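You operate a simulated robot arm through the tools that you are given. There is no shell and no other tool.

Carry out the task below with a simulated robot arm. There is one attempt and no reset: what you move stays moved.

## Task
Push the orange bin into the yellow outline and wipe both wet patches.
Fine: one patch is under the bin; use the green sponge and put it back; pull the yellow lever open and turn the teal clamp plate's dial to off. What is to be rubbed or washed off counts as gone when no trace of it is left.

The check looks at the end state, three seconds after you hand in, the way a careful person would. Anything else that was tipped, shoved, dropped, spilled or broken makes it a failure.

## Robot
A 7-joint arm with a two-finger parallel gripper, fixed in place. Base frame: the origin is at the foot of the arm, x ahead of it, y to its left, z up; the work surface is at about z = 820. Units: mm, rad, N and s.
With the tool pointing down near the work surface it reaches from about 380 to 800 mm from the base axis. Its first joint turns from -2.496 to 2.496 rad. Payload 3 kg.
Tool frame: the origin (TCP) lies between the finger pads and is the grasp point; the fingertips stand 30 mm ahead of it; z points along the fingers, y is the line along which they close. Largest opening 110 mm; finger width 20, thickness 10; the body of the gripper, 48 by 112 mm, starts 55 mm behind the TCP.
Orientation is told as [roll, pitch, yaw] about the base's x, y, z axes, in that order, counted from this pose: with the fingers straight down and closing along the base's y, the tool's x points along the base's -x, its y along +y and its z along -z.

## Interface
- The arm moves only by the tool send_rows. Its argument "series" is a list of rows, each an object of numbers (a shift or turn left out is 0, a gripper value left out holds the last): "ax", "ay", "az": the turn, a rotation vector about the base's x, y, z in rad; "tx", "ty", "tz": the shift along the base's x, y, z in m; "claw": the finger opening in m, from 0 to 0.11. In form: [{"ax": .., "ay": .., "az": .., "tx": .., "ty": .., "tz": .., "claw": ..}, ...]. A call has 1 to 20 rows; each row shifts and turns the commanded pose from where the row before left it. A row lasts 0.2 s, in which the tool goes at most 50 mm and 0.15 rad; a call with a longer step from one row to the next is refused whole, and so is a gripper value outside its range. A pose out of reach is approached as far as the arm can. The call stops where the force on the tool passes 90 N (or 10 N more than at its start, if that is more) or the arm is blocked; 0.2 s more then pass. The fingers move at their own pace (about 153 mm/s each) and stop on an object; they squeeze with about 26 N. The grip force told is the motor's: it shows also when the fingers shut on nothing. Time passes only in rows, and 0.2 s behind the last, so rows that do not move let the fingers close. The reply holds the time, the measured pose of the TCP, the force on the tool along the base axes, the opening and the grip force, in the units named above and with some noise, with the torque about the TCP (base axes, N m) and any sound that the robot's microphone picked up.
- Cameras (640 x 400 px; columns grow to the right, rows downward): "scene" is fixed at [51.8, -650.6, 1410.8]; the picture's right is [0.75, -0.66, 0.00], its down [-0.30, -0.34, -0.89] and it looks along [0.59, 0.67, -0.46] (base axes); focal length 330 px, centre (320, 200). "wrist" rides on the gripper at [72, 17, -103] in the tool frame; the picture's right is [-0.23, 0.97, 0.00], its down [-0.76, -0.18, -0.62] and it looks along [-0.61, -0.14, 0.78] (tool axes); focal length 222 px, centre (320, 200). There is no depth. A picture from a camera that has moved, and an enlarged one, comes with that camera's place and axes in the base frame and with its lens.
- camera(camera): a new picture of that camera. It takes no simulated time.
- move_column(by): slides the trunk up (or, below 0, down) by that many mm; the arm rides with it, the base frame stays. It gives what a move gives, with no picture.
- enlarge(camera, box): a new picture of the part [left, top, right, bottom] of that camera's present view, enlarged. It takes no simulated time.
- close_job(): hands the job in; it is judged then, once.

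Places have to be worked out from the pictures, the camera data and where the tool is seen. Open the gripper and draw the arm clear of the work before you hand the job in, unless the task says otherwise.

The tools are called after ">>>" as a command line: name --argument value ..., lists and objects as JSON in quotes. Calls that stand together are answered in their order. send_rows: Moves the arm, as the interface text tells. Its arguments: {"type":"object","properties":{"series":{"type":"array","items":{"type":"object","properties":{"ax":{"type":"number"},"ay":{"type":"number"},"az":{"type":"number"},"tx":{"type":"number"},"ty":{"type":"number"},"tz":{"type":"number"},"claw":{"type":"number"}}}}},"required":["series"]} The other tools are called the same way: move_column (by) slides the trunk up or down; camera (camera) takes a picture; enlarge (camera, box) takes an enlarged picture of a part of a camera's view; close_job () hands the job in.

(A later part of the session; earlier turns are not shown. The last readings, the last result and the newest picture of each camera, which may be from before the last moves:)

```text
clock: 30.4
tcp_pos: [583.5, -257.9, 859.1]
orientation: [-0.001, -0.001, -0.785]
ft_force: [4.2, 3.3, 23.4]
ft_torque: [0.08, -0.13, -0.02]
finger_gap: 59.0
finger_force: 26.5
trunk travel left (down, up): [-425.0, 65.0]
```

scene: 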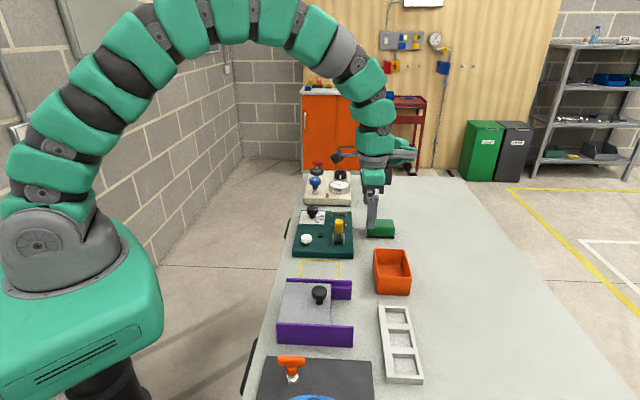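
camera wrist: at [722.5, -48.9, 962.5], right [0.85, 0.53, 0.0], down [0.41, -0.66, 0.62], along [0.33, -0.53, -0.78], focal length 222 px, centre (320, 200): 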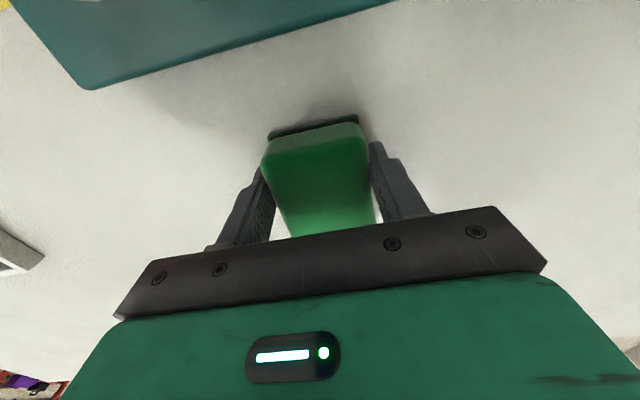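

The press grew to 23 N at the near end, so I ease up 1 mm and sweep back on the +v side.

>>> send_rows --series '[{"tz": 0.001}, {"tx": 0.0085, "ty": -0.0085}, {"tx": 0.0085, "ty": -0.0085}, {"tx": 0.0107, "ty": 0.0107}, {"tx": 0.0107, "ty": 0.0107}, {"tx": 0.0107, "ty": 0.0107}, {"tx": 0.0107, "ty": 0.0107}, {"tx": 0.0107, "ty": 0.0107}, {"tx": 0.0107, "ty": 0.0107}, {"tx": 0.0107, "ty": 0.0107}, {"tx": 0.0107, "ty": 0.0107}, {"tx": 0.0107, "ty": 0.0107}, {"tx": 0.0107, "ty": 0.0107}, {"tx": 0.0107, "ty": 0.0107}, {"tx": 0.0107, "ty": 0.0107}, {"tx": 0.0107, "ty": 0.0107}, {"tx": 0.0107, "ty": 0.0107}]'

>>> camera --camera "wrist"

>>> enlarge --camera "scene" --box '[320, 190, 440, 310]'

```text
clock: 34.0
tcp_pos: [753.1, -123.6, 858.3]
orientation: [-0.001, 0.001, -0.786]
ft_force: [0.7, 0.0, 0.3]
ft_torque: [0.05, -0.02, 0.0]
finger_gap: 59.1
finger_force: 25.9
trunk travel left (down, up): [-425.0, 65.0]
```

```text
taken
camera wrist: at [713.2, -61.2, 962.5], right [0.85, 0.53, 0.0], down [0.41, -0.66, 0.62], along [0.33, -0.53, -0.78], focal length 222 px, centre (320, 200)
```

wrist: 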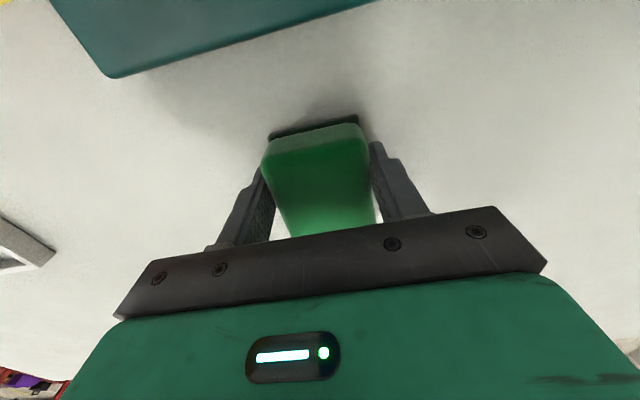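

```text
3.33 times, centred on (380, 250) of scene
camera zoom: at [51.8, -650.6, 1410.8], right [0.75, -0.66, 0.0], down [-0.3, -0.34, -0.89], along [0.59, 0.67, -0.46], focal length 1099 px, centre (120, 33)
```

zoom: 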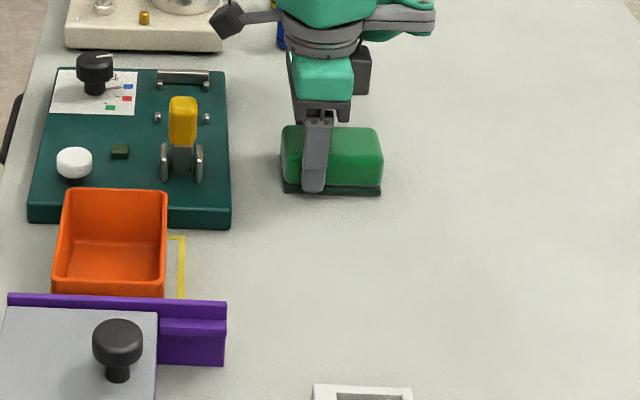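

The wiped area is clean. I lift the sponge and carry it back over its original spot (grip pose 790.3, -80.2).

>>> send_rows --series '[{"tz": 0.02}, {"tx": 0.0186, "ty": 0.0217}, {"tx": 0.0186, "ty": 0.0217}, {}]'

```text
clock: 35.0
tcp_pos: [790.3, -81.8, 880.0]
orientation: [-0.001, 0.002, -0.785]
ft_force: [0.5, 0.5, -0.3]
ft_torque: [-0.02, 0.02, -0.03]
finger_gap: 59.1
finger_force: 25.9
trunk travel left (down, up): [-425.0, 65.0]
```

I am within 1.5 mm of the original pose; I correct y and lower until just above contact.

>>> send_rows --series '[{"ty": 0.0013, "tz": -0.012}, {"tz": -0.006}, {"tz": -0.002}, {}]'

```text
clock: 36.0
tcp_pos: [789.9, -79.1, 859.3]
orientation: [0.0, -0.002, -0.786]
ft_force: [0.1, 0.4, -0.7]
ft_torque: [-0.03, 0.03, 0.02]
finger_gap: 59.3
finger_force: 26.2
trunk travel left (down, up): [-425.0, 65.0]
```

There is no contact yet at z=859.3, so I step down 1 mm at a time until the table is felt.

>>> send_rows --series '[{"tz": -0.001}, {}]'

>>> enlarge --camera "scene" --box '[350, 205, 420, 250]'

```text
clock: 36.6
tcp_pos: [789.3, -78.7, 859.5]
orientation: [-0.001, 0.002, -0.786]
ft_force: [1.7, 0.1, 3.4]
ft_torque: [0.07, 0.02, -0.05]
finger_gap: 58.9
finger_force: 25.9
trunk travel left (down, up): [-425.0, 65.0]
```

```text
8.89 times, centred on (385, 228) of scene
camera zoom: at [51.8, -650.6, 1410.8], right [0.75, -0.66, 0.0], down [-0.3, -0.34, -0.89], along [0.59, 0.67, -0.46], focal length 2930 px, centre (-258, -44)
```

zoom: 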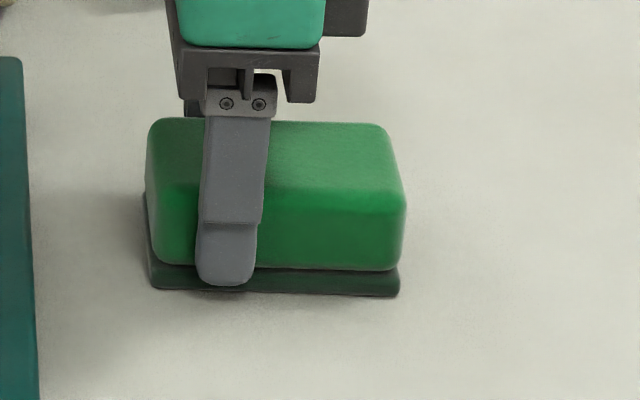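

The sponge touches the table (3.4 N) and its corners match the original picture within about 1 mm. I release it and lift away.

>>> send_rows --series '[{"claw": 0.11}, {"claw": 0.11}, {"claw": 0.11}, {"tz": 0.03}, {"tz": 0.045}, {"tz": 0.045}, {"tz": 0.045}]'

>>> enlarge --camera "scene" --box '[350, 205, 420, 250]'

>>> camera --camera "wrist"

```text
clock: 38.2
tcp_pos: [790.9, -79.3, 1023.9]
orientation: [0.0, 0.002, -0.784]
ft_force: [-0.1, 0.0, -0.6]
ft_torque: [-0.01, 0.03, 0.02]
finger_gap: 110.0
finger_force: 0.0
trunk travel left (down, up): [-425.0, 65.0]
```

```text
8.89 times, centred on (385, 228) of scene
camera zoom: at [51.8, -650.6, 1410.8], right [0.75, -0.66, 0.0], down [-0.3, -0.34, -0.89], along [0.59, 0.67, -0.46], focal length 2930 px, centre (-258, -44)
```

zoom: 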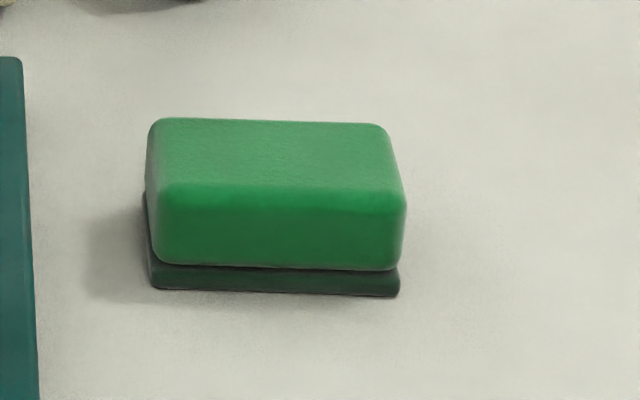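

```text
taken
camera wrist: at [750.7, -17.4, 1126.0], right [0.85, 0.53, 0.0], down [0.42, -0.66, 0.62], along [0.33, -0.53, -0.78], focal length 222 px, centre (320, 200)
```

wrist: 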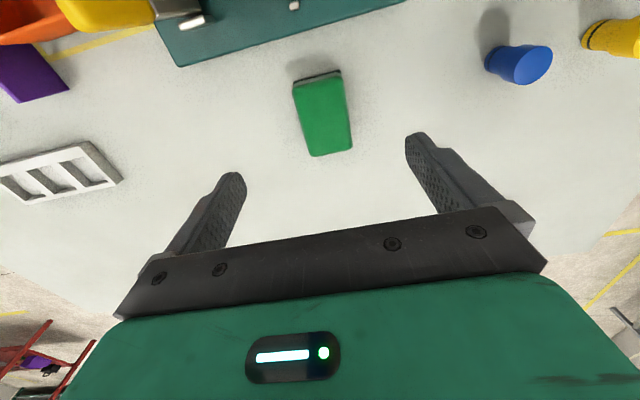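

The sponge is back and both patches are gone. Now the dial: I move above it at (681, 98) and check the centring.

>>> send_rows --series '[{"tx": -0.022, "ty": 0.0356, "claw": 0.07}, {"tx": -0.022, "ty": 0.0356}, {"tx": -0.022, "ty": 0.0356}, {"tx": -0.022, "ty": 0.0356}, {"tx": -0.022, "ty": 0.0356}, {"tz": -0.03}, {"tz": -0.03}, {}]'

>>> camera --camera "wrist"

>>> enlarge --camera "wrist" --box '[240, 90, 420, 210]'

>>> enlarge --camera "scene" --box '[285, 150, 375, 250]'

```text
clock: 40.0
tcp_pos: [678.4, 100.5, 962.8]
orientation: [-0.001, 0.0, -0.784]
ft_force: [0.1, -0.2, 0.8]
ft_torque: [0.01, 0.0, 0.02]
finger_gap: 70.1
finger_force: 0.0
trunk travel left (down, up): [-425.0, 65.0]
```

```text
taken
camera wrist: at [638.7, 162.4, 1066.1], right [0.85, 0.53, 0.0], down [0.41, -0.66, 0.62], along [0.33, -0.53, -0.78], focal length 222 px, centre (320, 200)
```

wrist: 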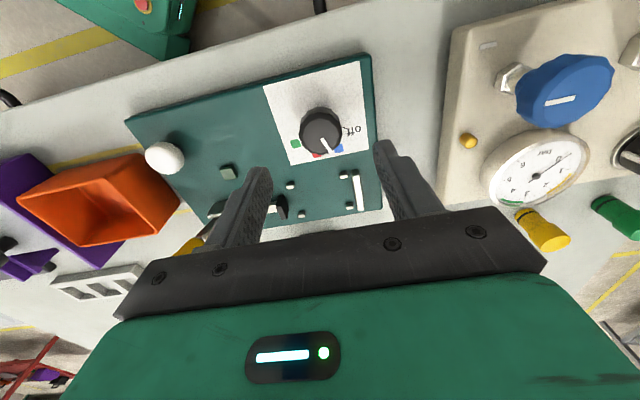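

```text
3.33 times, centred on (330, 150) of wrist
camera zoom: at [638.7, 162.4, 1066.1], right [0.85, 0.53, 0.0], down [0.41, -0.66, 0.62], along [0.33, -0.53, -0.78], focal length 740 px, centre (287, 367)
```

zoom: 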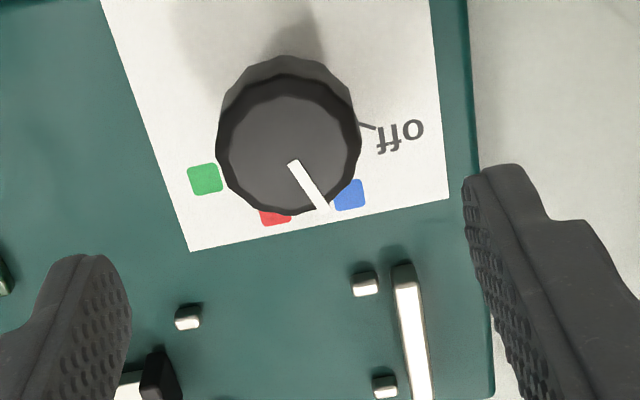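

```text
4.00 times, centred on (330, 200) of scene
camera zoom: at [51.8, -650.6, 1410.8], right [0.75, -0.66, 0.0], down [-0.3, -0.34, -0.89], along [0.59, 0.67, -0.46], focal length 1319 px, centre (280, 200)
```

zoom: 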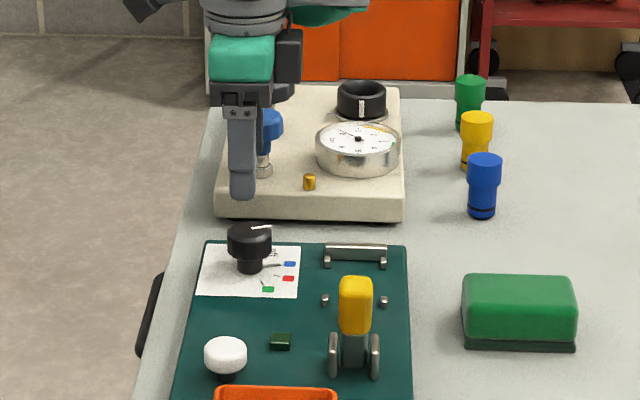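

The label's colour marks fit a circle around (678, 97) with about 39° spacing, and the "off" tick lies at +39° from the present pointer. I centre on the knob, lower to tips at z≈856 and grip it.

>>> send_rows --series '[{"ty": -0.0022, "tz": -0.03}, {"tz": -0.03}, {"tz": -0.017}, {"claw": 0.025}, {"claw": 0.025}, {"claw": 0.025}]'

>>> camera --camera "wrist"

>>> enlarge --camera "scene" --box '[285, 180, 355, 240]'

```text
clock: 41.4
tcp_pos: [679.7, 98.8, 886.5]
orientation: [0.001, 0.001, -0.784]
ft_force: [17.0, 18.5, -3.2]
ft_torque: [0.55, -0.63, -0.05]
finger_gap: 37.4
finger_force: 44.8
trunk travel left (down, up): [-425.0, 65.0]
```

```text
taken
camera wrist: at [640.1, 160.6, 989.8], right [0.85, 0.53, 0.0], down [0.41, -0.66, 0.62], along [0.33, -0.53, -0.78], focal length 222 px, centre (320, 200)
```

wrist: 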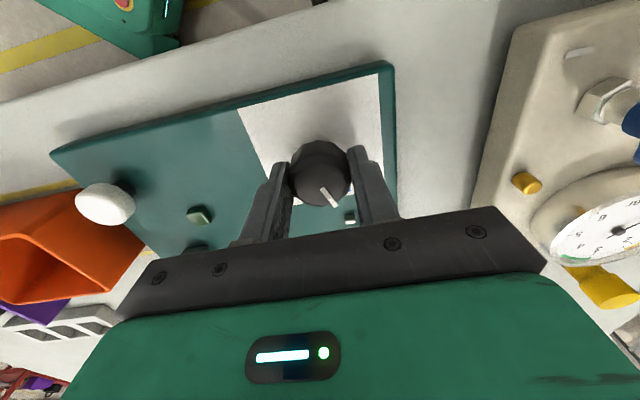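

```text
6.67 times, centred on (320, 210) of scene
camera zoom: at [51.8, -650.6, 1410.8], right [0.75, -0.66, 0.0], down [-0.3, -0.34, -0.89], along [0.59, 0.67, -0.46], focal length 2198 px, centre (320, 133)
```

zoom: 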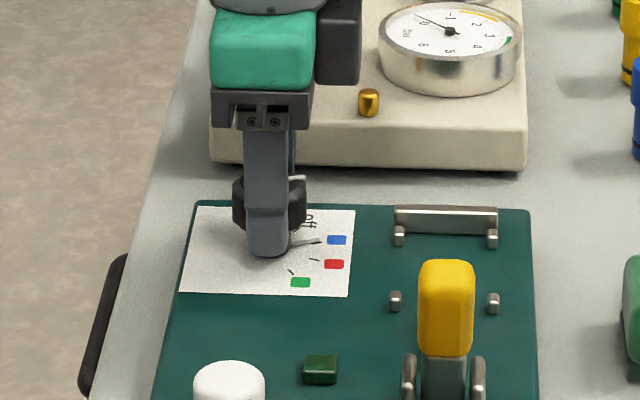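

Gripped (gap 37.4 mm), but a 25 N side force along +u shows the tool is slightly off-centre. I shift 1 mm along +u to relieve it.

>>> send_rows --series '[{"tx": 0.0007, "ty": 0.0007}, {}]'

```text
clock: 42.0
tcp_pos: [679.2, 98.8, 886.6]
orientation: [-0.001, -0.001, -0.784]
ft_force: [9.5, 16.7, 5.8]
ft_torque: [0.24, -0.15, -0.02]
finger_gap: 37.4
finger_force: 45.2
trunk travel left (down, up): [-425.0, 65.0]
```

>>> send_rows --series '[{"tx": 0.0007, "ty": 0.0012}, {}]'

```text
clock: 42.6
tcp_pos: [679.1, 99.0, 886.1]
orientation: [-0.002, 0.001, -0.785]
ft_force: [3.1, 7.1, 7.5]
ft_torque: [-0.09, 0.04, -0.02]
finger_gap: 37.6
finger_force: 44.8
trunk travel left (down, up): [-425.0, 65.0]
```

The side force dropped to about 8 N. I now turn the dial by +0.34 rad (half way), and check.

>>> send_rows --series '[{"az": 0.085}, {"az": 0.085}, {"az": 0.085}, {"az": 0.085}, {}]'

>>> enlarge --camera "scene" --box '[295, 190, 345, 230]'

>>> enlarge --camera "wrist" --box '[230, 90, 410, 210]'

```text
clock: 43.8
tcp_pos: [679.3, 97.9, 886.0]
orientation: [-0.001, 0.001, -0.445]
ft_force: [-0.4, 0.6, 4.2]
ft_torque: [-0.03, -0.09, 0.01]
finger_gap: 37.3
finger_force: 45.1
trunk travel left (down, up): [-425.0, 65.0]
```

```text
10.00 times, centred on (320, 210) of scene
camera zoom: at [51.8, -650.6, 1410.8], right [0.75, -0.66, 0.0], down [-0.3, -0.34, -0.89], along [0.59, 0.67, -0.46], focal length 3297 px, centre (320, 100)
```

zoom: 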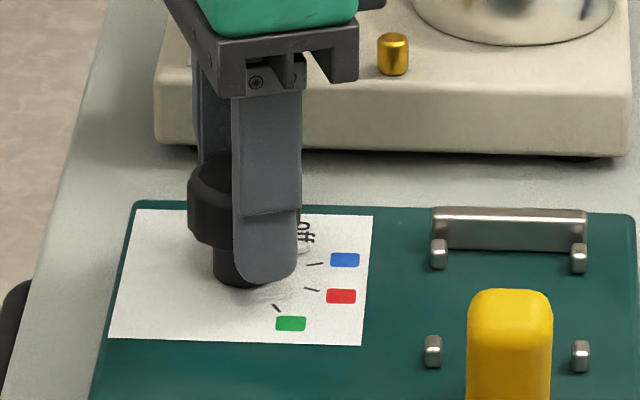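

```text
3.33 times, centred on (320, 150) of wrist
camera zoom: at [621.8, 144.2, 989.8], right [0.62, 0.78, 0.0], down [0.61, -0.49, 0.62], along [0.49, -0.39, -0.78], focal length 740 px, centre (320, 367)
```

zoom: 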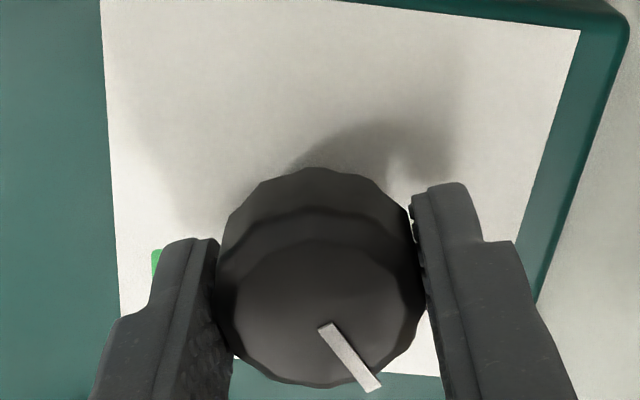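

The knob turns freely with the gripper and the pointer has left blue. I turn the other half.

>>> send_rows --series '[{"az": 0.085}, {"az": 0.085}, {"az": 0.085}, {"az": 0.085}, {}]'

>>> enlarge --camera "scene" --box '[295, 190, 345, 230]'

>>> enlarge --camera "wrist" --box '[230, 90, 410, 210]'

```text
clock: 45.0
tcp_pos: [679.2, 98.9, 886.7]
orientation: [0.0, 0.001, -0.105]
ft_force: [0.4, 2.8, 1.6]
ft_torque: [0.13, 0.08, 0.05]
finger_gap: 37.3
finger_force: 45.2
trunk travel left (down, up): [-425.0, 65.0]
```

```text
10.00 times, centred on (320, 210) of scene
camera zoom: at [51.8, -650.6, 1410.8], right [0.75, -0.66, 0.0], down [-0.3, -0.34, -0.89], along [0.59, 0.67, -0.46], focal length 3297 px, centre (320, 100)
```

zoom: 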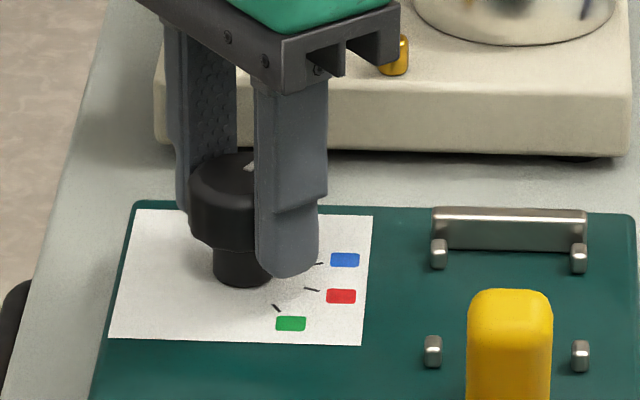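

```text
3.33 times, centred on (320, 150) of wrist
camera zoom: at [609.7, 122.4, 989.8], right [0.33, 0.94, 0.0], down [0.74, -0.26, 0.62], along [0.59, -0.2, -0.78], focal length 740 px, centre (320, 367)
```

zoom: 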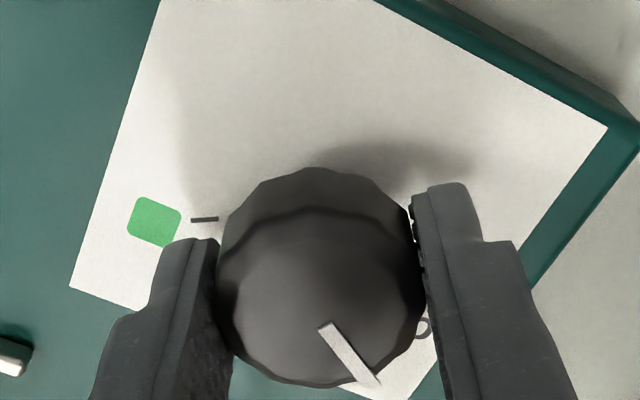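

I release the knob, lift, and check where the pointer stands relative to the "off" tick.

>>> send_rows --series '[{"claw": 0.07}, {"claw": 0.07}, {"tz": 0.04}, {"tz": 0.04}, {"tx": -0.03, "tz": 0.03}, {"tx": -0.03}]'

>>> enlarge --camera "scene" --box '[296, 202, 332, 226]'

>>> camera --camera "wrist"

```text
clock: 46.4
tcp_pos: [619.3, 100.0, 995.7]
orientation: [0.001, 0.001, -0.105]
ft_force: [-0.2, 0.5, 0.3]
ft_torque: [-0.03, -0.02, 0.0]
finger_gap: 69.8
finger_force: 0.1
trunk travel left (down, up): [-425.0, 65.0]
```

```text
16.00 times, centred on (314, 214) of scene
camera zoom: at [51.8, -650.6, 1410.8], right [0.75, -0.66, 0.0], down [-0.3, -0.34, -0.89], along [0.59, 0.67, -0.46], focal length 5275 px, centre (416, -24)
```

zoom: 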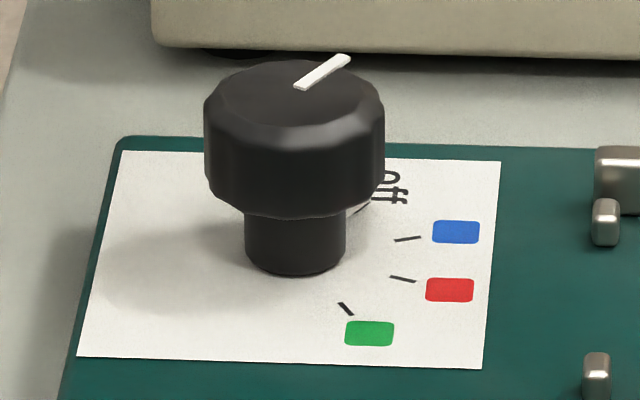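

```text
taken
camera wrist: at [549.8, 123.6, 1098.3], right [0.33, 0.94, 0.0], down [0.74, -0.26, 0.62], along [0.59, -0.2, -0.78], focal length 222 px, centre (320, 200)
```

wrist: 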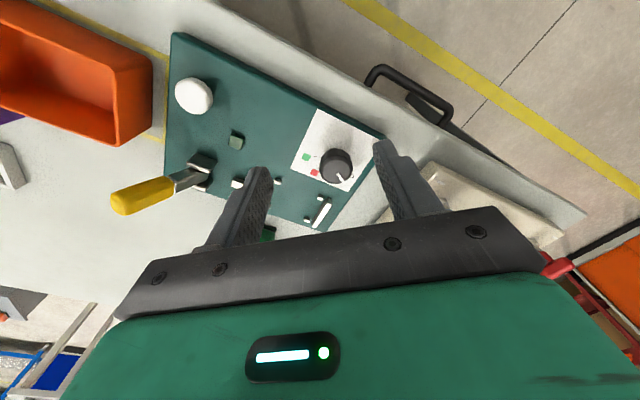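

The pointer now reads about +10° against an estimated +9° to +14° for "off". I take a closer look from the wrist to compare the mark with the tick.

>>> enlarge --camera "wrist" --box '[290, 110, 390, 190]'

>>> send_rows --series '[{"tx": 0.01, "az": -0.136}, {"tx": 0.01, "az": -0.136}, {"tx": 0.01, "az": -0.136}, {"tx": 0.015, "az": -0.136, "tz": -0.015}, {"tx": 0.015, "az": -0.136, "tz": -0.015}]'

>>> enlarge --camera "wrist" --box '[260, 90, 380, 180]'

```text
5.00 times, centred on (340, 150) of wrist
camera zoom: at [549.8, 123.6, 1098.3], right [0.33, 0.94, 0.0], down [0.74, -0.26, 0.62], along [0.59, -0.2, -0.78], focal length 1111 px, centre (220, 450)
```

zoom: 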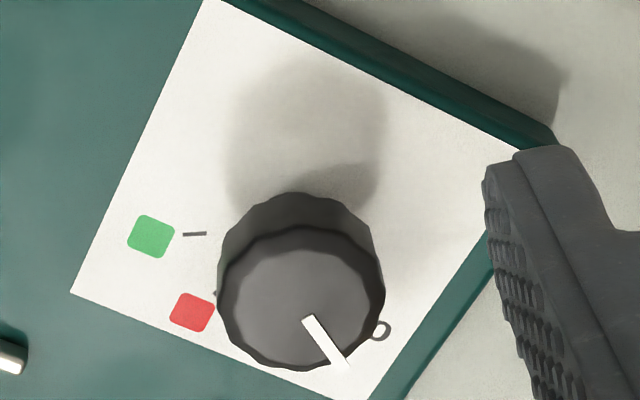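

```text
clock: 47.6
tcp_pos: [680.8, 98.0, 966.2]
orientation: [-0.001, 0.0, -0.784]
ft_force: [-0.9, -0.2, 0.2]
ft_torque: [0.03, -0.02, -0.01]
finger_gap: 70.2
finger_force: 0.1
trunk travel left (down, up): [-425.0, 65.0]
```

```text
4.44 times, centred on (320, 135) of wrist
camera zoom: at [641.5, 161.2, 1069.8], right [0.85, 0.53, 0.0], down [0.41, -0.67, 0.62], along [0.33, -0.53, -0.78], focal length 987 px, centre (320, 489)
```

zoom: 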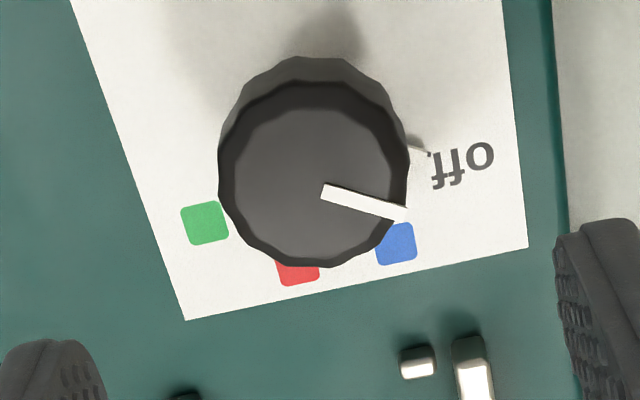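

The low pointer bar now overlays the "off" tick. I enlarge that spot to judge the residual angle.

>>> enlarge --camera "wrist" --box '[326, 106, 362, 130]'

>>> enlarge --camera "scene" --box '[312, 208, 324, 216]'

```text
16.00 times, centred on (344, 118) of wrist
camera zoom: at [641.5, 161.2, 1069.8], right [0.85, 0.53, 0.0], down [0.41, -0.67, 0.62], along [0.33, -0.53, -0.78], focal length 3554 px, centre (-64, 1512)
```

zoom: 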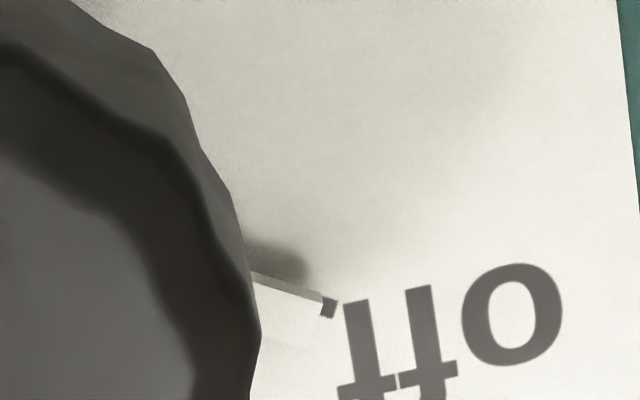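

```text
16.00 times, centred on (318, 212) of scene
camera zoom: at [51.8, -650.6, 1410.8], right [0.75, -0.66, 0.0], down [-0.3, -0.34, -0.89], along [0.59, 0.67, -0.46], focal length 5275 px, centre (352, 8)
```

zoom: 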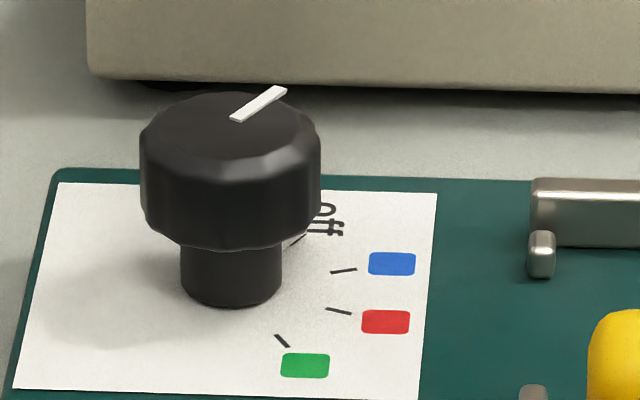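

The dial spacing works out at 39° and the pointer has moved exactly that from blue, so the dial is on off. Next the lever: I bring the closed fingers above the +u side of the handle (u≈402, v≈500).

>>> send_rows --series '[{"tz": 0.02, "claw": 0.0}, {"tx": -0.0107, "ty": -0.0418}, {"tx": -0.0107, "ty": -0.0418}, {"tx": -0.0107, "ty": -0.0418}, {"tx": -0.0107, "ty": -0.0418}, {}]'

>>> camera --camera "wrist"

>>> enlarge --camera "scene" --box '[280, 150, 400, 270]'

```text
clock: 49.0
tcp_pos: [634.6, -67.5, 984.9]
orientation: [-0.001, 0.0, -0.785]
ft_force: [0.6, 0.2, 0.0]
ft_torque: [0.0, 0.01, 0.02]
finger_gap: 0.0
finger_force: 25.8
trunk travel left (down, up): [-425.0, 65.0]
```

```text
taken
camera wrist: at [596.2, -5.1, 1088.3], right [0.85, 0.53, 0.0], down [0.41, -0.66, 0.62], along [0.33, -0.53, -0.78], focal length 222 px, centre (320, 200)
```

wrist: 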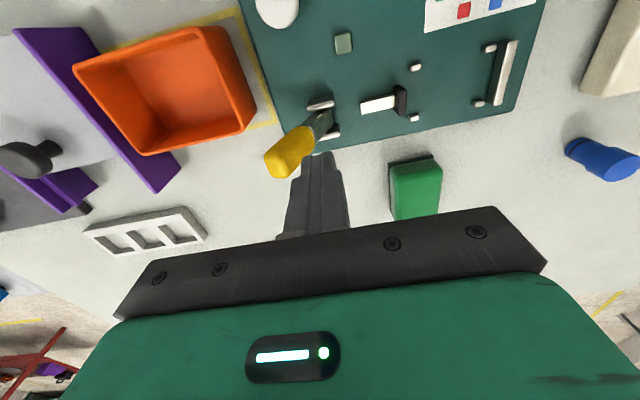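

```text
3.33 times, centred on (340, 210) of scene
camera zoom: at [51.8, -650.6, 1410.8], right [0.75, -0.66, 0.0], down [-0.3, -0.34, -0.89], along [0.59, 0.67, -0.46], focal length 1099 px, centre (253, 167)
```

zoom: 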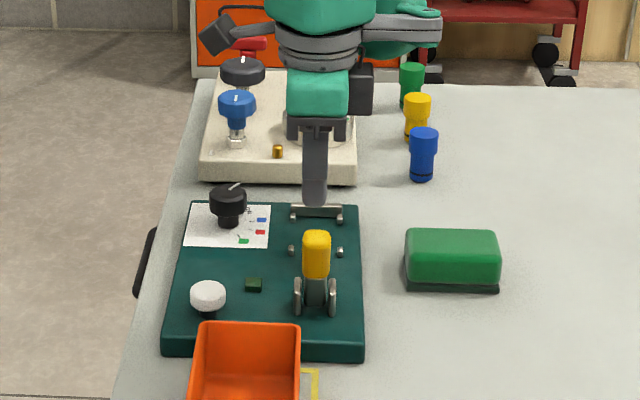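

I enlarge the wrist view to check the bin within the outline and the lever relative to the fingertips.

>>> enlarge --camera "wrist" --box '[60, 0, 300, 200]'

>>> enlarge --camera "wrist" --box '[250, 70, 430, 200]'

```text
2.00 times, centred on (180, 100) of wrist
camera zoom: at [596.2, -5.1, 1088.3], right [0.85, 0.53, 0.0], down [0.41, -0.66, 0.62], along [0.33, -0.53, -0.78], focal length 444 px, centre (600, 400)
```

zoom: 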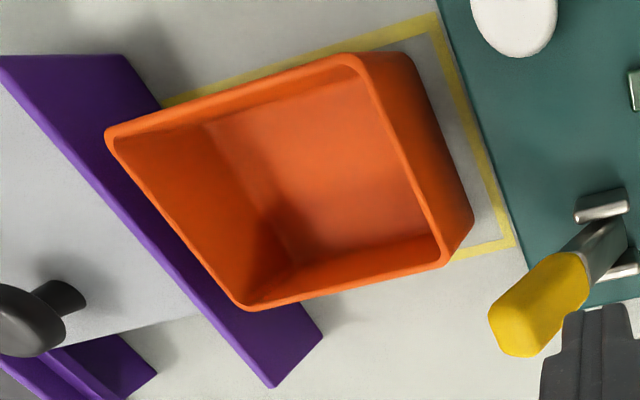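

```text
3.08 times, centred on (340, 135) of wrist
camera zoom: at [596.2, -5.1, 1088.3], right [0.85, 0.53, 0.0], down [0.41, -0.66, 0.62], along [0.33, -0.53, -0.78], focal length 684 px, centre (258, 400)
```

zoom: 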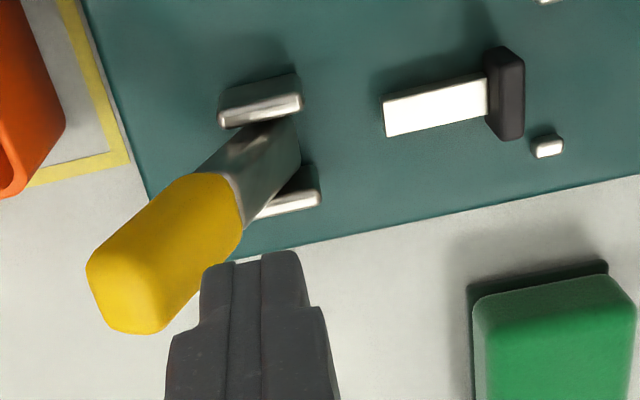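

The bin lies fully inside the outline. I now lower the closed fingers behind the handle (tips z≈917), then push gently toward -u and watch the force.

>>> send_rows --series '[{"tx": 0.005, "ty": -0.002}, {"tz": -0.02}, {"tz": -0.018}, {}]'

>>> camera --camera "wrist"

>>> enlarge --camera "scene" --box '[300, 180, 380, 250]'

```text
clock: 50.0
tcp_pos: [641.6, -70.0, 948.6]
orientation: [0.001, -0.002, -0.786]
ft_force: [0.0, -1.2, -0.3]
ft_torque: [0.01, -0.01, 0.0]
finger_gap: 0.1
finger_force: 25.9
trunk travel left (down, up): [-425.0, 65.0]
```

```text
taken
camera wrist: at [603.2, -7.7, 1052.1], right [0.85, 0.53, 0.0], down [0.41, -0.66, 0.62], along [0.33, -0.53, -0.78], focal length 222 px, centre (320, 200)
```

wrist: 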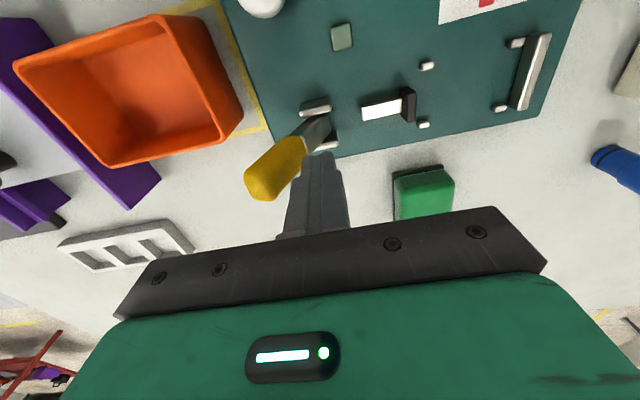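

```text
5.71 times, centred on (340, 215) of scene
camera zoom: at [51.8, -650.6, 1410.8], right [0.75, -0.66, 0.0], down [-0.3, -0.34, -0.89], along [0.59, 0.67, -0.46], focal length 1884 px, centre (206, 114)
```

zoom: 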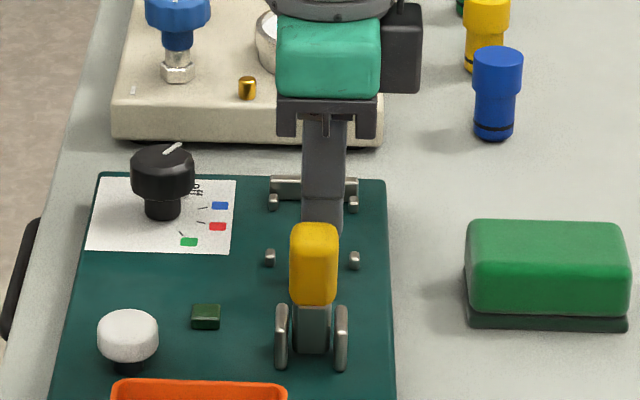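

The fingers stand just behind the handle. I push toward -u in 4 mm steps.

>>> send_rows --series '[{"tx": -0.0028, "ty": -0.0028}, {"tx": -0.0028, "ty": -0.0028}, {"tx": -0.0028, "ty": -0.0028}, {"tx": -0.0028, "ty": -0.0028}, {"tx": -0.0028, "ty": -0.0028}]'

>>> enlarge --camera "scene" --box '[300, 180, 380, 250]'

>>> camera --camera "wrist"

```text
clock: 51.4
tcp_pos: [634.9, -77.6, 950.9]
orientation: [0.014, -0.007, -0.788]
ft_force: [35.9, 43.9, -11.6]
ft_torque: [1.35, -1.15, -0.1]
finger_gap: 0.0
finger_force: 25.8
trunk travel left (down, up): [-425.0, 65.0]
stopped in row 5: the force on the tool passed its limit at 92 N (the readings are from after the stop); the commanded pose is now the measured one
```

```text
5.71 times, centred on (340, 215) of scene
camera zoom: at [51.8, -650.6, 1410.8], right [0.75, -0.66, 0.0], down [-0.3, -0.34, -0.89], along [0.59, 0.67, -0.46], focal length 1884 px, centre (206, 114)
```

zoom: 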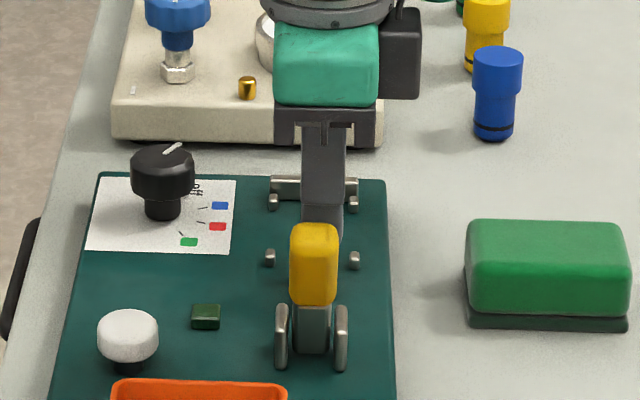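

```text
taken
camera wrist: at [594.8, -14.7, 1053.7], right [0.85, 0.53, 0.02], down [0.4, -0.67, 0.63], along [0.34, -0.53, -0.78], focal length 222 px, centre (320, 200)
```

wrist: 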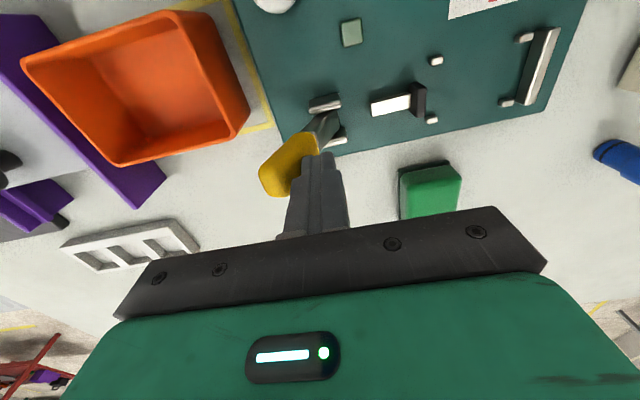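

The handle did not move under 92 N, so that side is its stop and the lever must open toward +u. I back off, go up and over to the -u side of the handle.

>>> send_rows --series '[{"tx": 0.007, "ty": 0.007, "ax": -0.014, "ay": 0.007}, {"tz": 0.035}, {"tz": 0.035}, {"tx": -0.023, "ty": -0.022}, {"tx": -0.0228, "ty": -0.0227}, {}]'

```text
clock: 52.8
tcp_pos: [592.1, -119.3, 1020.0]
orientation: [-0.003, -0.01, -0.788]
ft_force: [0.0, 0.0, 0.3]
ft_torque: [0.02, 0.03, 0.0]
finger_gap: 0.0
finger_force: 25.6
trunk travel left (down, up): [-425.0, 65.0]
```

I am at u≈334 on the other side of the handle. I lower the fingertips to z≈918 and look.

>>> send_rows --series '[{"tz": -0.035}, {"tz": -0.037, "ay": 0.009, "ax": 0.003}, {}]'

>>> camera --camera "wrist"

>>> enlarge --camera "scene" --box '[300, 180, 380, 250]'

```text
clock: 53.6
tcp_pos: [591.5, -118.2, 948.7]
orientation: [-0.009, -0.002, -0.791]
ft_force: [0.0, -0.9, -0.4]
ft_torque: [-0.02, 0.03, -0.01]
finger_gap: 0.0
finger_force: 26.1
trunk travel left (down, up): [-425.0, 65.0]
```

```text
taken
camera wrist: at [552.8, -55.7, 1051.7], right [0.85, 0.52, -0.01], down [0.41, -0.66, 0.63], along [0.32, -0.54, -0.78], focal length 222 px, centre (320, 200)
```

wrist: 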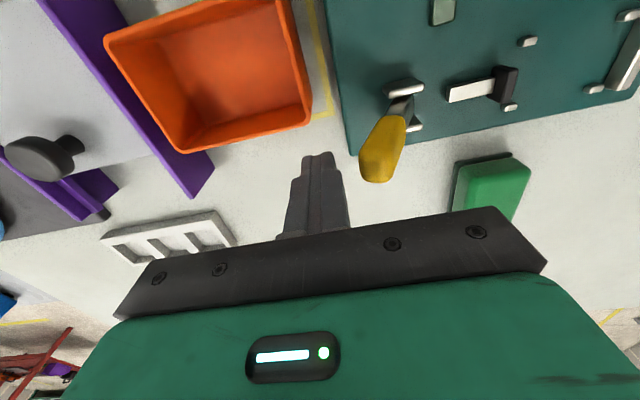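

```text
5.71 times, centred on (340, 215) of scene
camera zoom: at [51.8, -650.6, 1410.8], right [0.75, -0.66, 0.0], down [-0.3, -0.34, -0.89], along [0.59, 0.67, -0.46], focal length 1884 px, centre (206, 114)
```

zoom: 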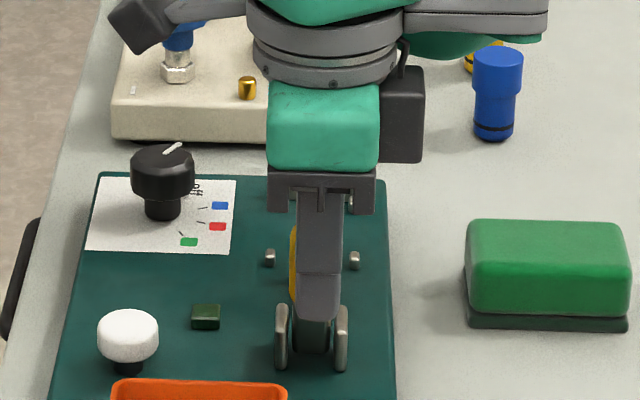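

The fingers are on the -u side of the handle. I push toward +u in 5 mm steps and watch force and motion.

>>> send_rows --series '[{"tx": 0.0035, "ty": 0.0035}, {"tx": 0.0035, "ty": 0.0035}, {"tx": 0.0035, "ty": 0.0035}, {"tx": 0.0035, "ty": 0.0035}, {"tx": 0.0035, "ty": 0.0035}, {"tx": 0.0035, "ty": 0.0035}]'

>>> camera --camera "wrist"

```text
clock: 55.0
tcp_pos: [611.9, -98.4, 949.9]
orientation: [-0.007, -0.001, -0.789]
ft_force: [-2.6, -1.0, 4.1]
ft_torque: [0.07, -0.02, 0.0]
finger_gap: 0.0
finger_force: 26.0
trunk travel left (down, up): [-425.0, 65.0]
```

```text
taken
camera wrist: at [573.9, -35.5, 1052.9], right [0.85, 0.53, -0.01], down [0.41, -0.66, 0.63], along [0.32, -0.54, -0.78], focal length 222 px, centre (320, 200)
```

wrist: 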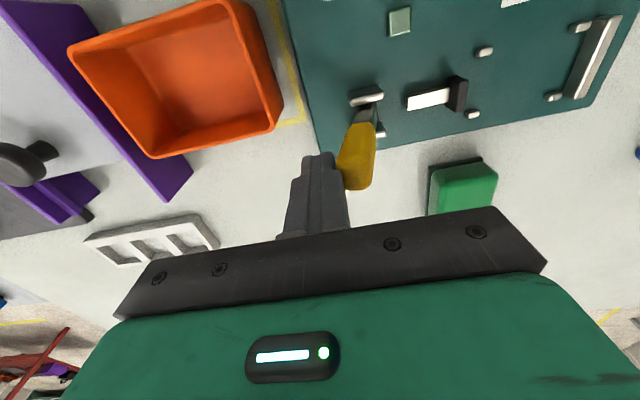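

The lever moves easily this way (about 4 N). I keep pushing along +u.

>>> send_rows --series '[{"tx": 0.0035, "ty": 0.0035}, {"tx": 0.0035, "ty": 0.0035}, {"tx": 0.0035, "ty": 0.0035}, {"tx": 0.0035, "ty": 0.0035}, {"tx": 0.0035, "ty": 0.0035}, {"tx": 0.0035, "ty": 0.0035}, {"tx": 0.0035, "ty": 0.0035}]'

>>> camera --camera "wrist"

>>> enlarge --camera "scene" --box '[300, 180, 380, 250]'

```text
clock: 56.6
tcp_pos: [636.7, -73.4, 946.0]
orientation: [-0.012, 0.004, -0.79]
ft_force: [0.2, -0.6, 0.6]
ft_torque: [0.03, -0.02, -0.01]
finger_gap: 0.1
finger_force: 26.4
trunk travel left (down, up): [-425.0, 65.0]
```

```text
taken
camera wrist: at [599.2, -10.4, 1049.1], right [0.85, 0.53, -0.01], down [0.42, -0.66, 0.62], along [0.32, -0.53, -0.78], focal length 222 px, centre (320, 200)
```

wrist: 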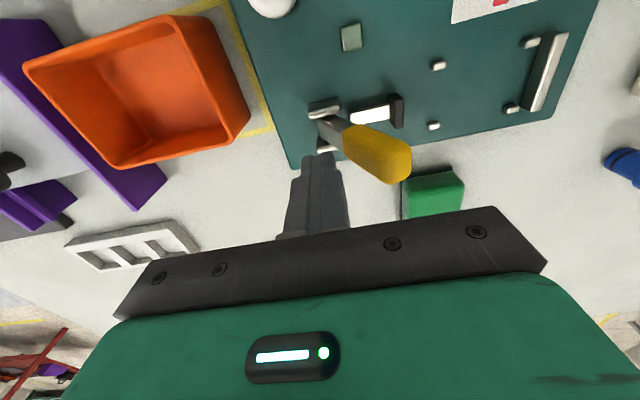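

```text
5.71 times, centred on (340, 215) of scene
camera zoom: at [51.8, -650.6, 1410.8], right [0.75, -0.66, 0.0], down [-0.3, -0.34, -0.89], along [0.59, 0.67, -0.46], focal length 1884 px, centre (206, 114)
```

zoom: 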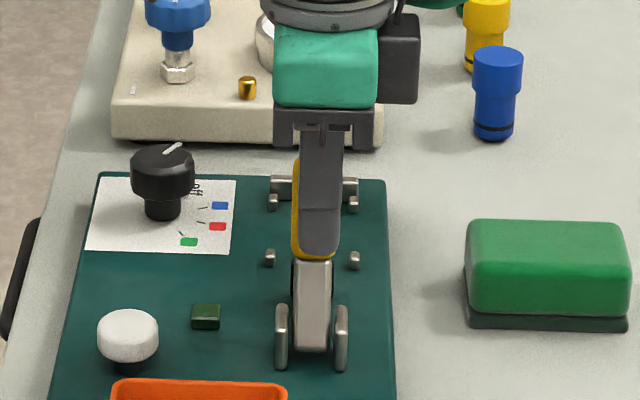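

The lever has swung past upright to about +22° and the clamp bar has drawn back, so this is the opening direction. I follow it further along its arc.

>>> send_rows --series '[{"tx": 0.0038, "ty": 0.0038, "tz": -0.001}, {"tx": 0.0038, "ty": 0.0038, "tz": -0.001}, {"tx": 0.0038, "ty": 0.0038, "tz": -0.001}, {"tx": 0.0038, "ty": 0.0038, "tz": -0.001}, {"tx": 0.0038, "ty": 0.0038, "tz": -0.001}]'

>>> camera --camera "wrist"

>>> enlarge --camera "scene" --box '[300, 180, 380, 250]'

```text
clock: 58.0
tcp_pos: [648.3, -64.6, 948.0]
orientation: [-0.019, 0.003, -0.791]
ft_force: [-28.4, -14.9, 32.1]
ft_torque: [-0.15, 0.7, 0.12]
finger_gap: 0.0
finger_force: 25.6
trunk travel left (down, up): [-425.0, 65.0]
stopped in row 5: the force on the tool passed its limit at 91 N (the readings are from after the stop); the commanded pose is now the measured one
```

```text
taken
camera wrist: at [611.0, -0.4, 1049.2], right [0.85, 0.52, -0.02], down [0.42, -0.66, 0.62], along [0.31, -0.54, -0.78], focal length 222 px, centre (320, 200)
```

wrist: 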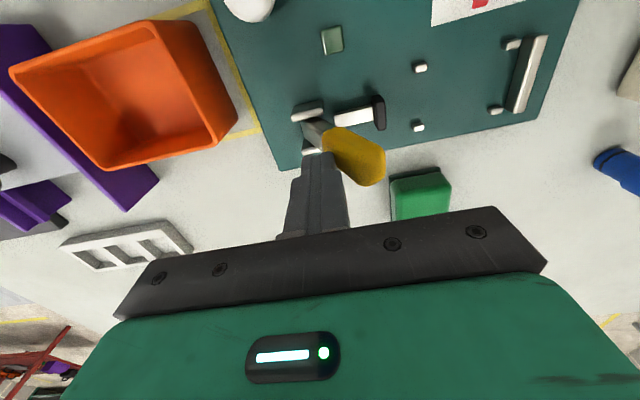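

```text
5.71 times, centred on (340, 215) of scene
camera zoom: at [51.8, -650.6, 1410.8], right [0.75, -0.66, 0.0], down [-0.3, -0.34, -0.89], along [0.59, 0.67, -0.46], focal length 1884 px, centre (206, 114)
```

zoom: 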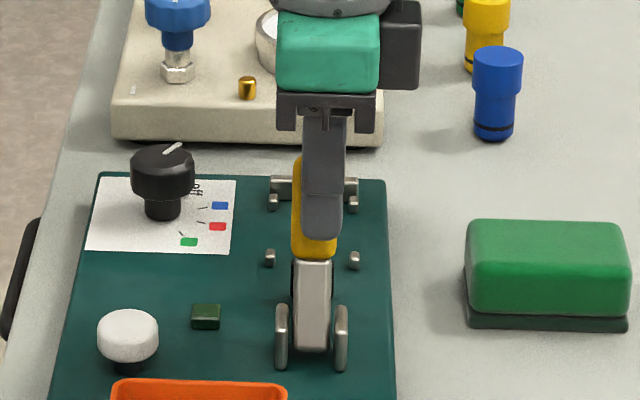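

At about +24° the lever meets its other stop (91 N), with the bar retracted, so it is fully open. I back off, rise and check that it stays.

>>> send_rows --series '[{"tx": -0.008, "ty": -0.008}, {"tx": -0.01, "ty": -0.01, "ax": 0.019, "ay": -0.003}, {"tz": 0.04}, {"tz": 0.04}, {"tx": -0.03, "ty": 0.02, "tz": 0.03}, {"tx": -0.03, "ty": 0.03, "tz": 0.02}]'

>>> camera --camera "wrist"

>>> enlarge --camera "scene" --box '[280, 180, 380, 260]'

```text
clock: 59.4
tcp_pos: [574.9, -29.9, 1073.5]
orientation: [-0.004, 0.015, -0.79]
ft_force: [0.7, -0.7, -0.7]
ft_torque: [0.05, 0.0, -0.01]
finger_gap: 0.2
finger_force: 26.4
trunk travel left (down, up): [-425.0, 65.0]
```

```text
taken
camera wrist: at [537.5, 32.7, 1178.0], right [0.85, 0.52, -0.01], down [0.42, -0.67, 0.61], along [0.32, -0.52, -0.79], focal length 222 px, centre (320, 200)
```

wrist: 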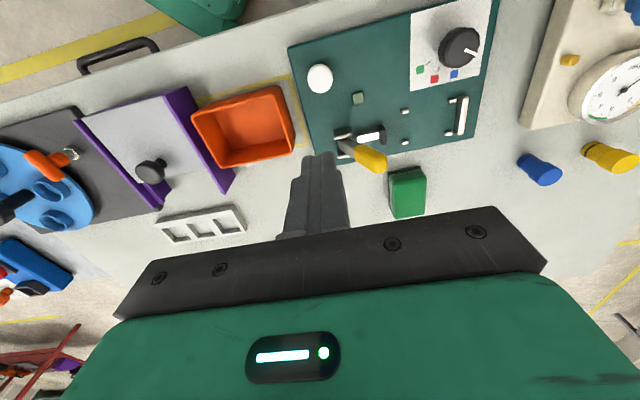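

```text
5.00 times, centred on (330, 220) of scene
camera zoom: at [51.8, -650.6, 1410.8], right [0.75, -0.66, 0.0], down [-0.3, -0.34, -0.89], along [0.59, 0.67, -0.46], focal length 1648 px, centre (270, 100)
```

zoom: 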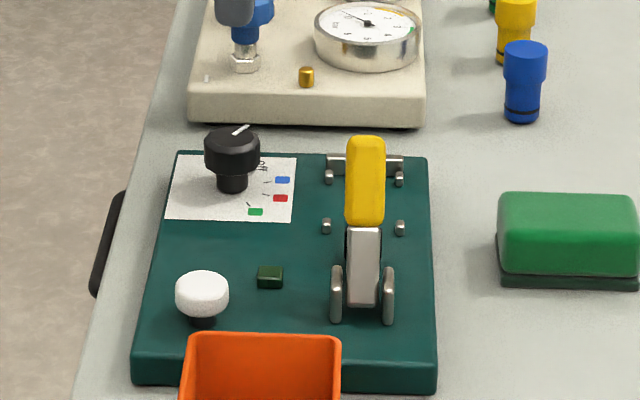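

The handle stays leaning toward +u by about 23°. I enlarge to confirm the clamp bar's retraction and the whole plate's state.

>>> enlarge --camera "wrist" --box '[290, 60, 490, 200]'

>>> enlarge --camera "wrist" --box '[130, 60, 320, 250]'

>>> camera --camera "scene"

```text
2.86 times, centred on (390, 130) of wrist
camera zoom: at [537.5, 32.7, 1178.0], right [0.85, 0.52, -0.01], down [0.42, -0.67, 0.61], along [0.32, -0.52, -0.79], focal length 635 px, centre (120, 400)
```

zoom: 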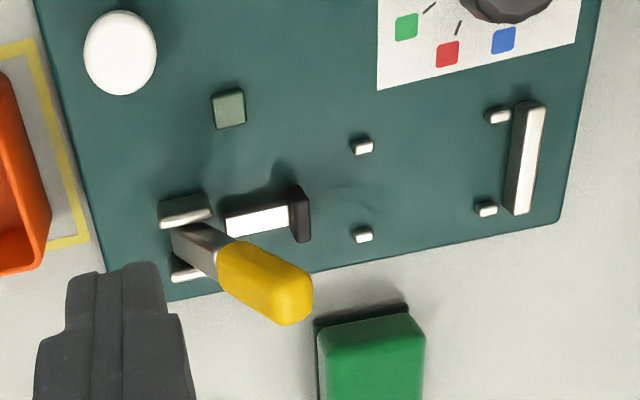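

```text
2.11 times, centred on (225, 155) of wrist
camera zoom: at [537.5, 32.7, 1178.0], right [0.85, 0.52, -0.01], down [0.42, -0.67, 0.61], along [0.32, -0.52, -0.79], focal length 468 px, centre (520, 295)
```

zoom: 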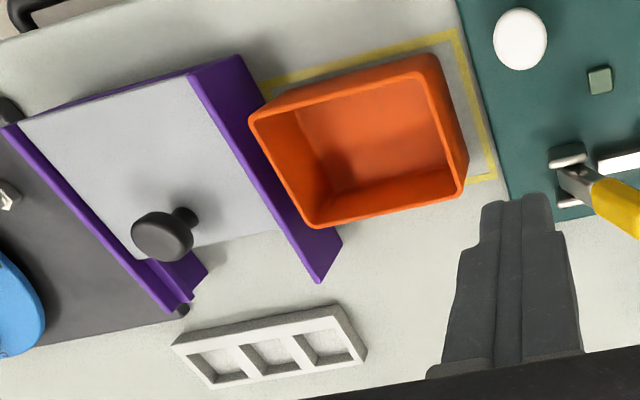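

```text
taken
```

scene: 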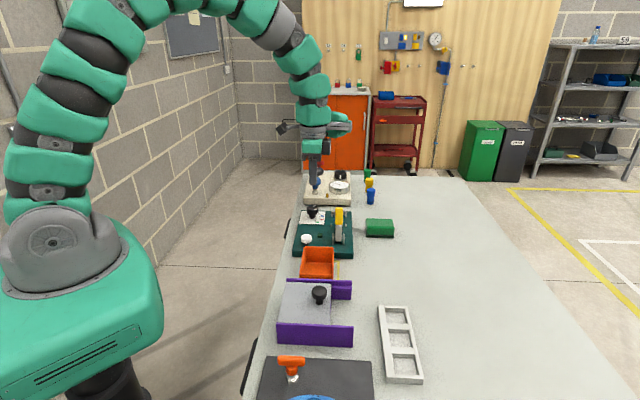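

The bar's pad has drawn back to the brackets, so the clamp is open. I open the gripper and draw the arm up and clear, then check everything once more.

>>> send_rows --series '[{"tz": 0.04, "claw": 0.11, "az": 0.13}, {"tx": -0.01, "ty": -0.03, "tz": 0.03, "az": 0.13}, {"tx": -0.01, "ty": -0.04, "tz": 0.015, "az": 0.13}, {"tx": -0.02, "ty": -0.04, "tz": 0.015, "az": 0.13}, {"tx": -0.02, "ty": -0.04, "az": 0.13}, {"tx": -0.02, "ty": -0.01, "az": 0.13}, {}]'

>>> camera --camera "wrist"

>>> enlarge --camera "scene" --box '[270, 180, 430, 280]'

>>> enlarge --camera "scene" --box '[340, 230, 440, 310]'

```text
clock: 61.0
tcp_pos: [494.6, -186.6, 1174.9]
orientation: [-0.004, 0.013, -0.009]
ft_force: [-1.2, -0.5, -0.2]
ft_torque: [0.05, -0.01, -0.01]
finger_gap: 109.8
finger_force: 0.1
trunk travel left (down, up): [-425.0, 65.0]
```

```text
taken
camera wrist: at [424.6, -170.4, 1277.5], right [0.24, 0.97, -0.01], down [0.77, -0.18, 0.61], along [0.59, -0.15, -0.79], focal length 222 px, centre (320, 200)
```

wrist: 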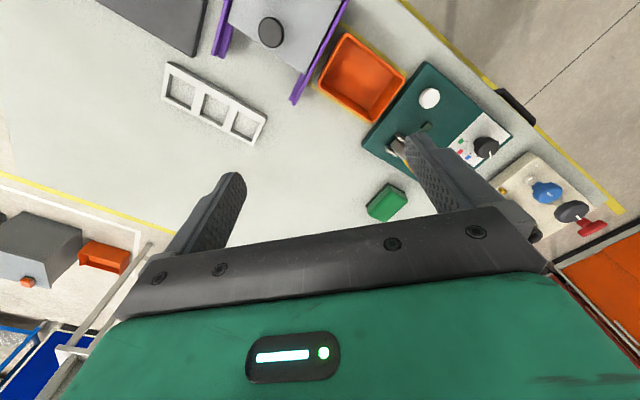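

```text
4.00 times, centred on (350, 230) of scene
camera zoom: at [51.8, -650.6, 1410.8], right [0.75, -0.66, 0.0], down [-0.3, -0.34, -0.89], along [0.59, 0.67, -0.46], focal length 1319 px, centre (200, 80)
```

zoom: 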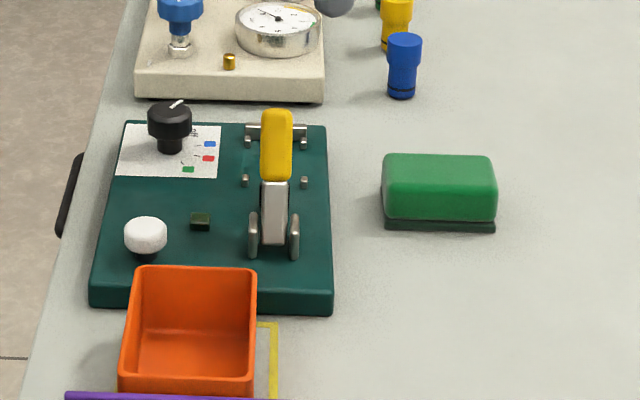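

```text
5.00 times, centred on (390, 270) of scene
camera zoom: at [51.8, -650.6, 1410.8], right [0.75, -0.66, 0.0], down [-0.3, -0.34, -0.89], along [0.59, 0.67, -0.46], focal length 1648 px, centre (-30, -150)
```

zoom: 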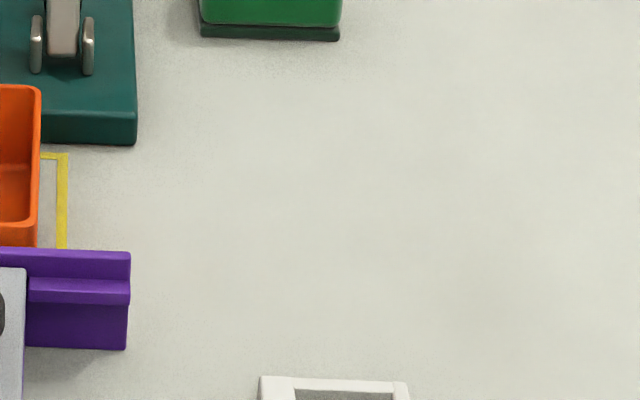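

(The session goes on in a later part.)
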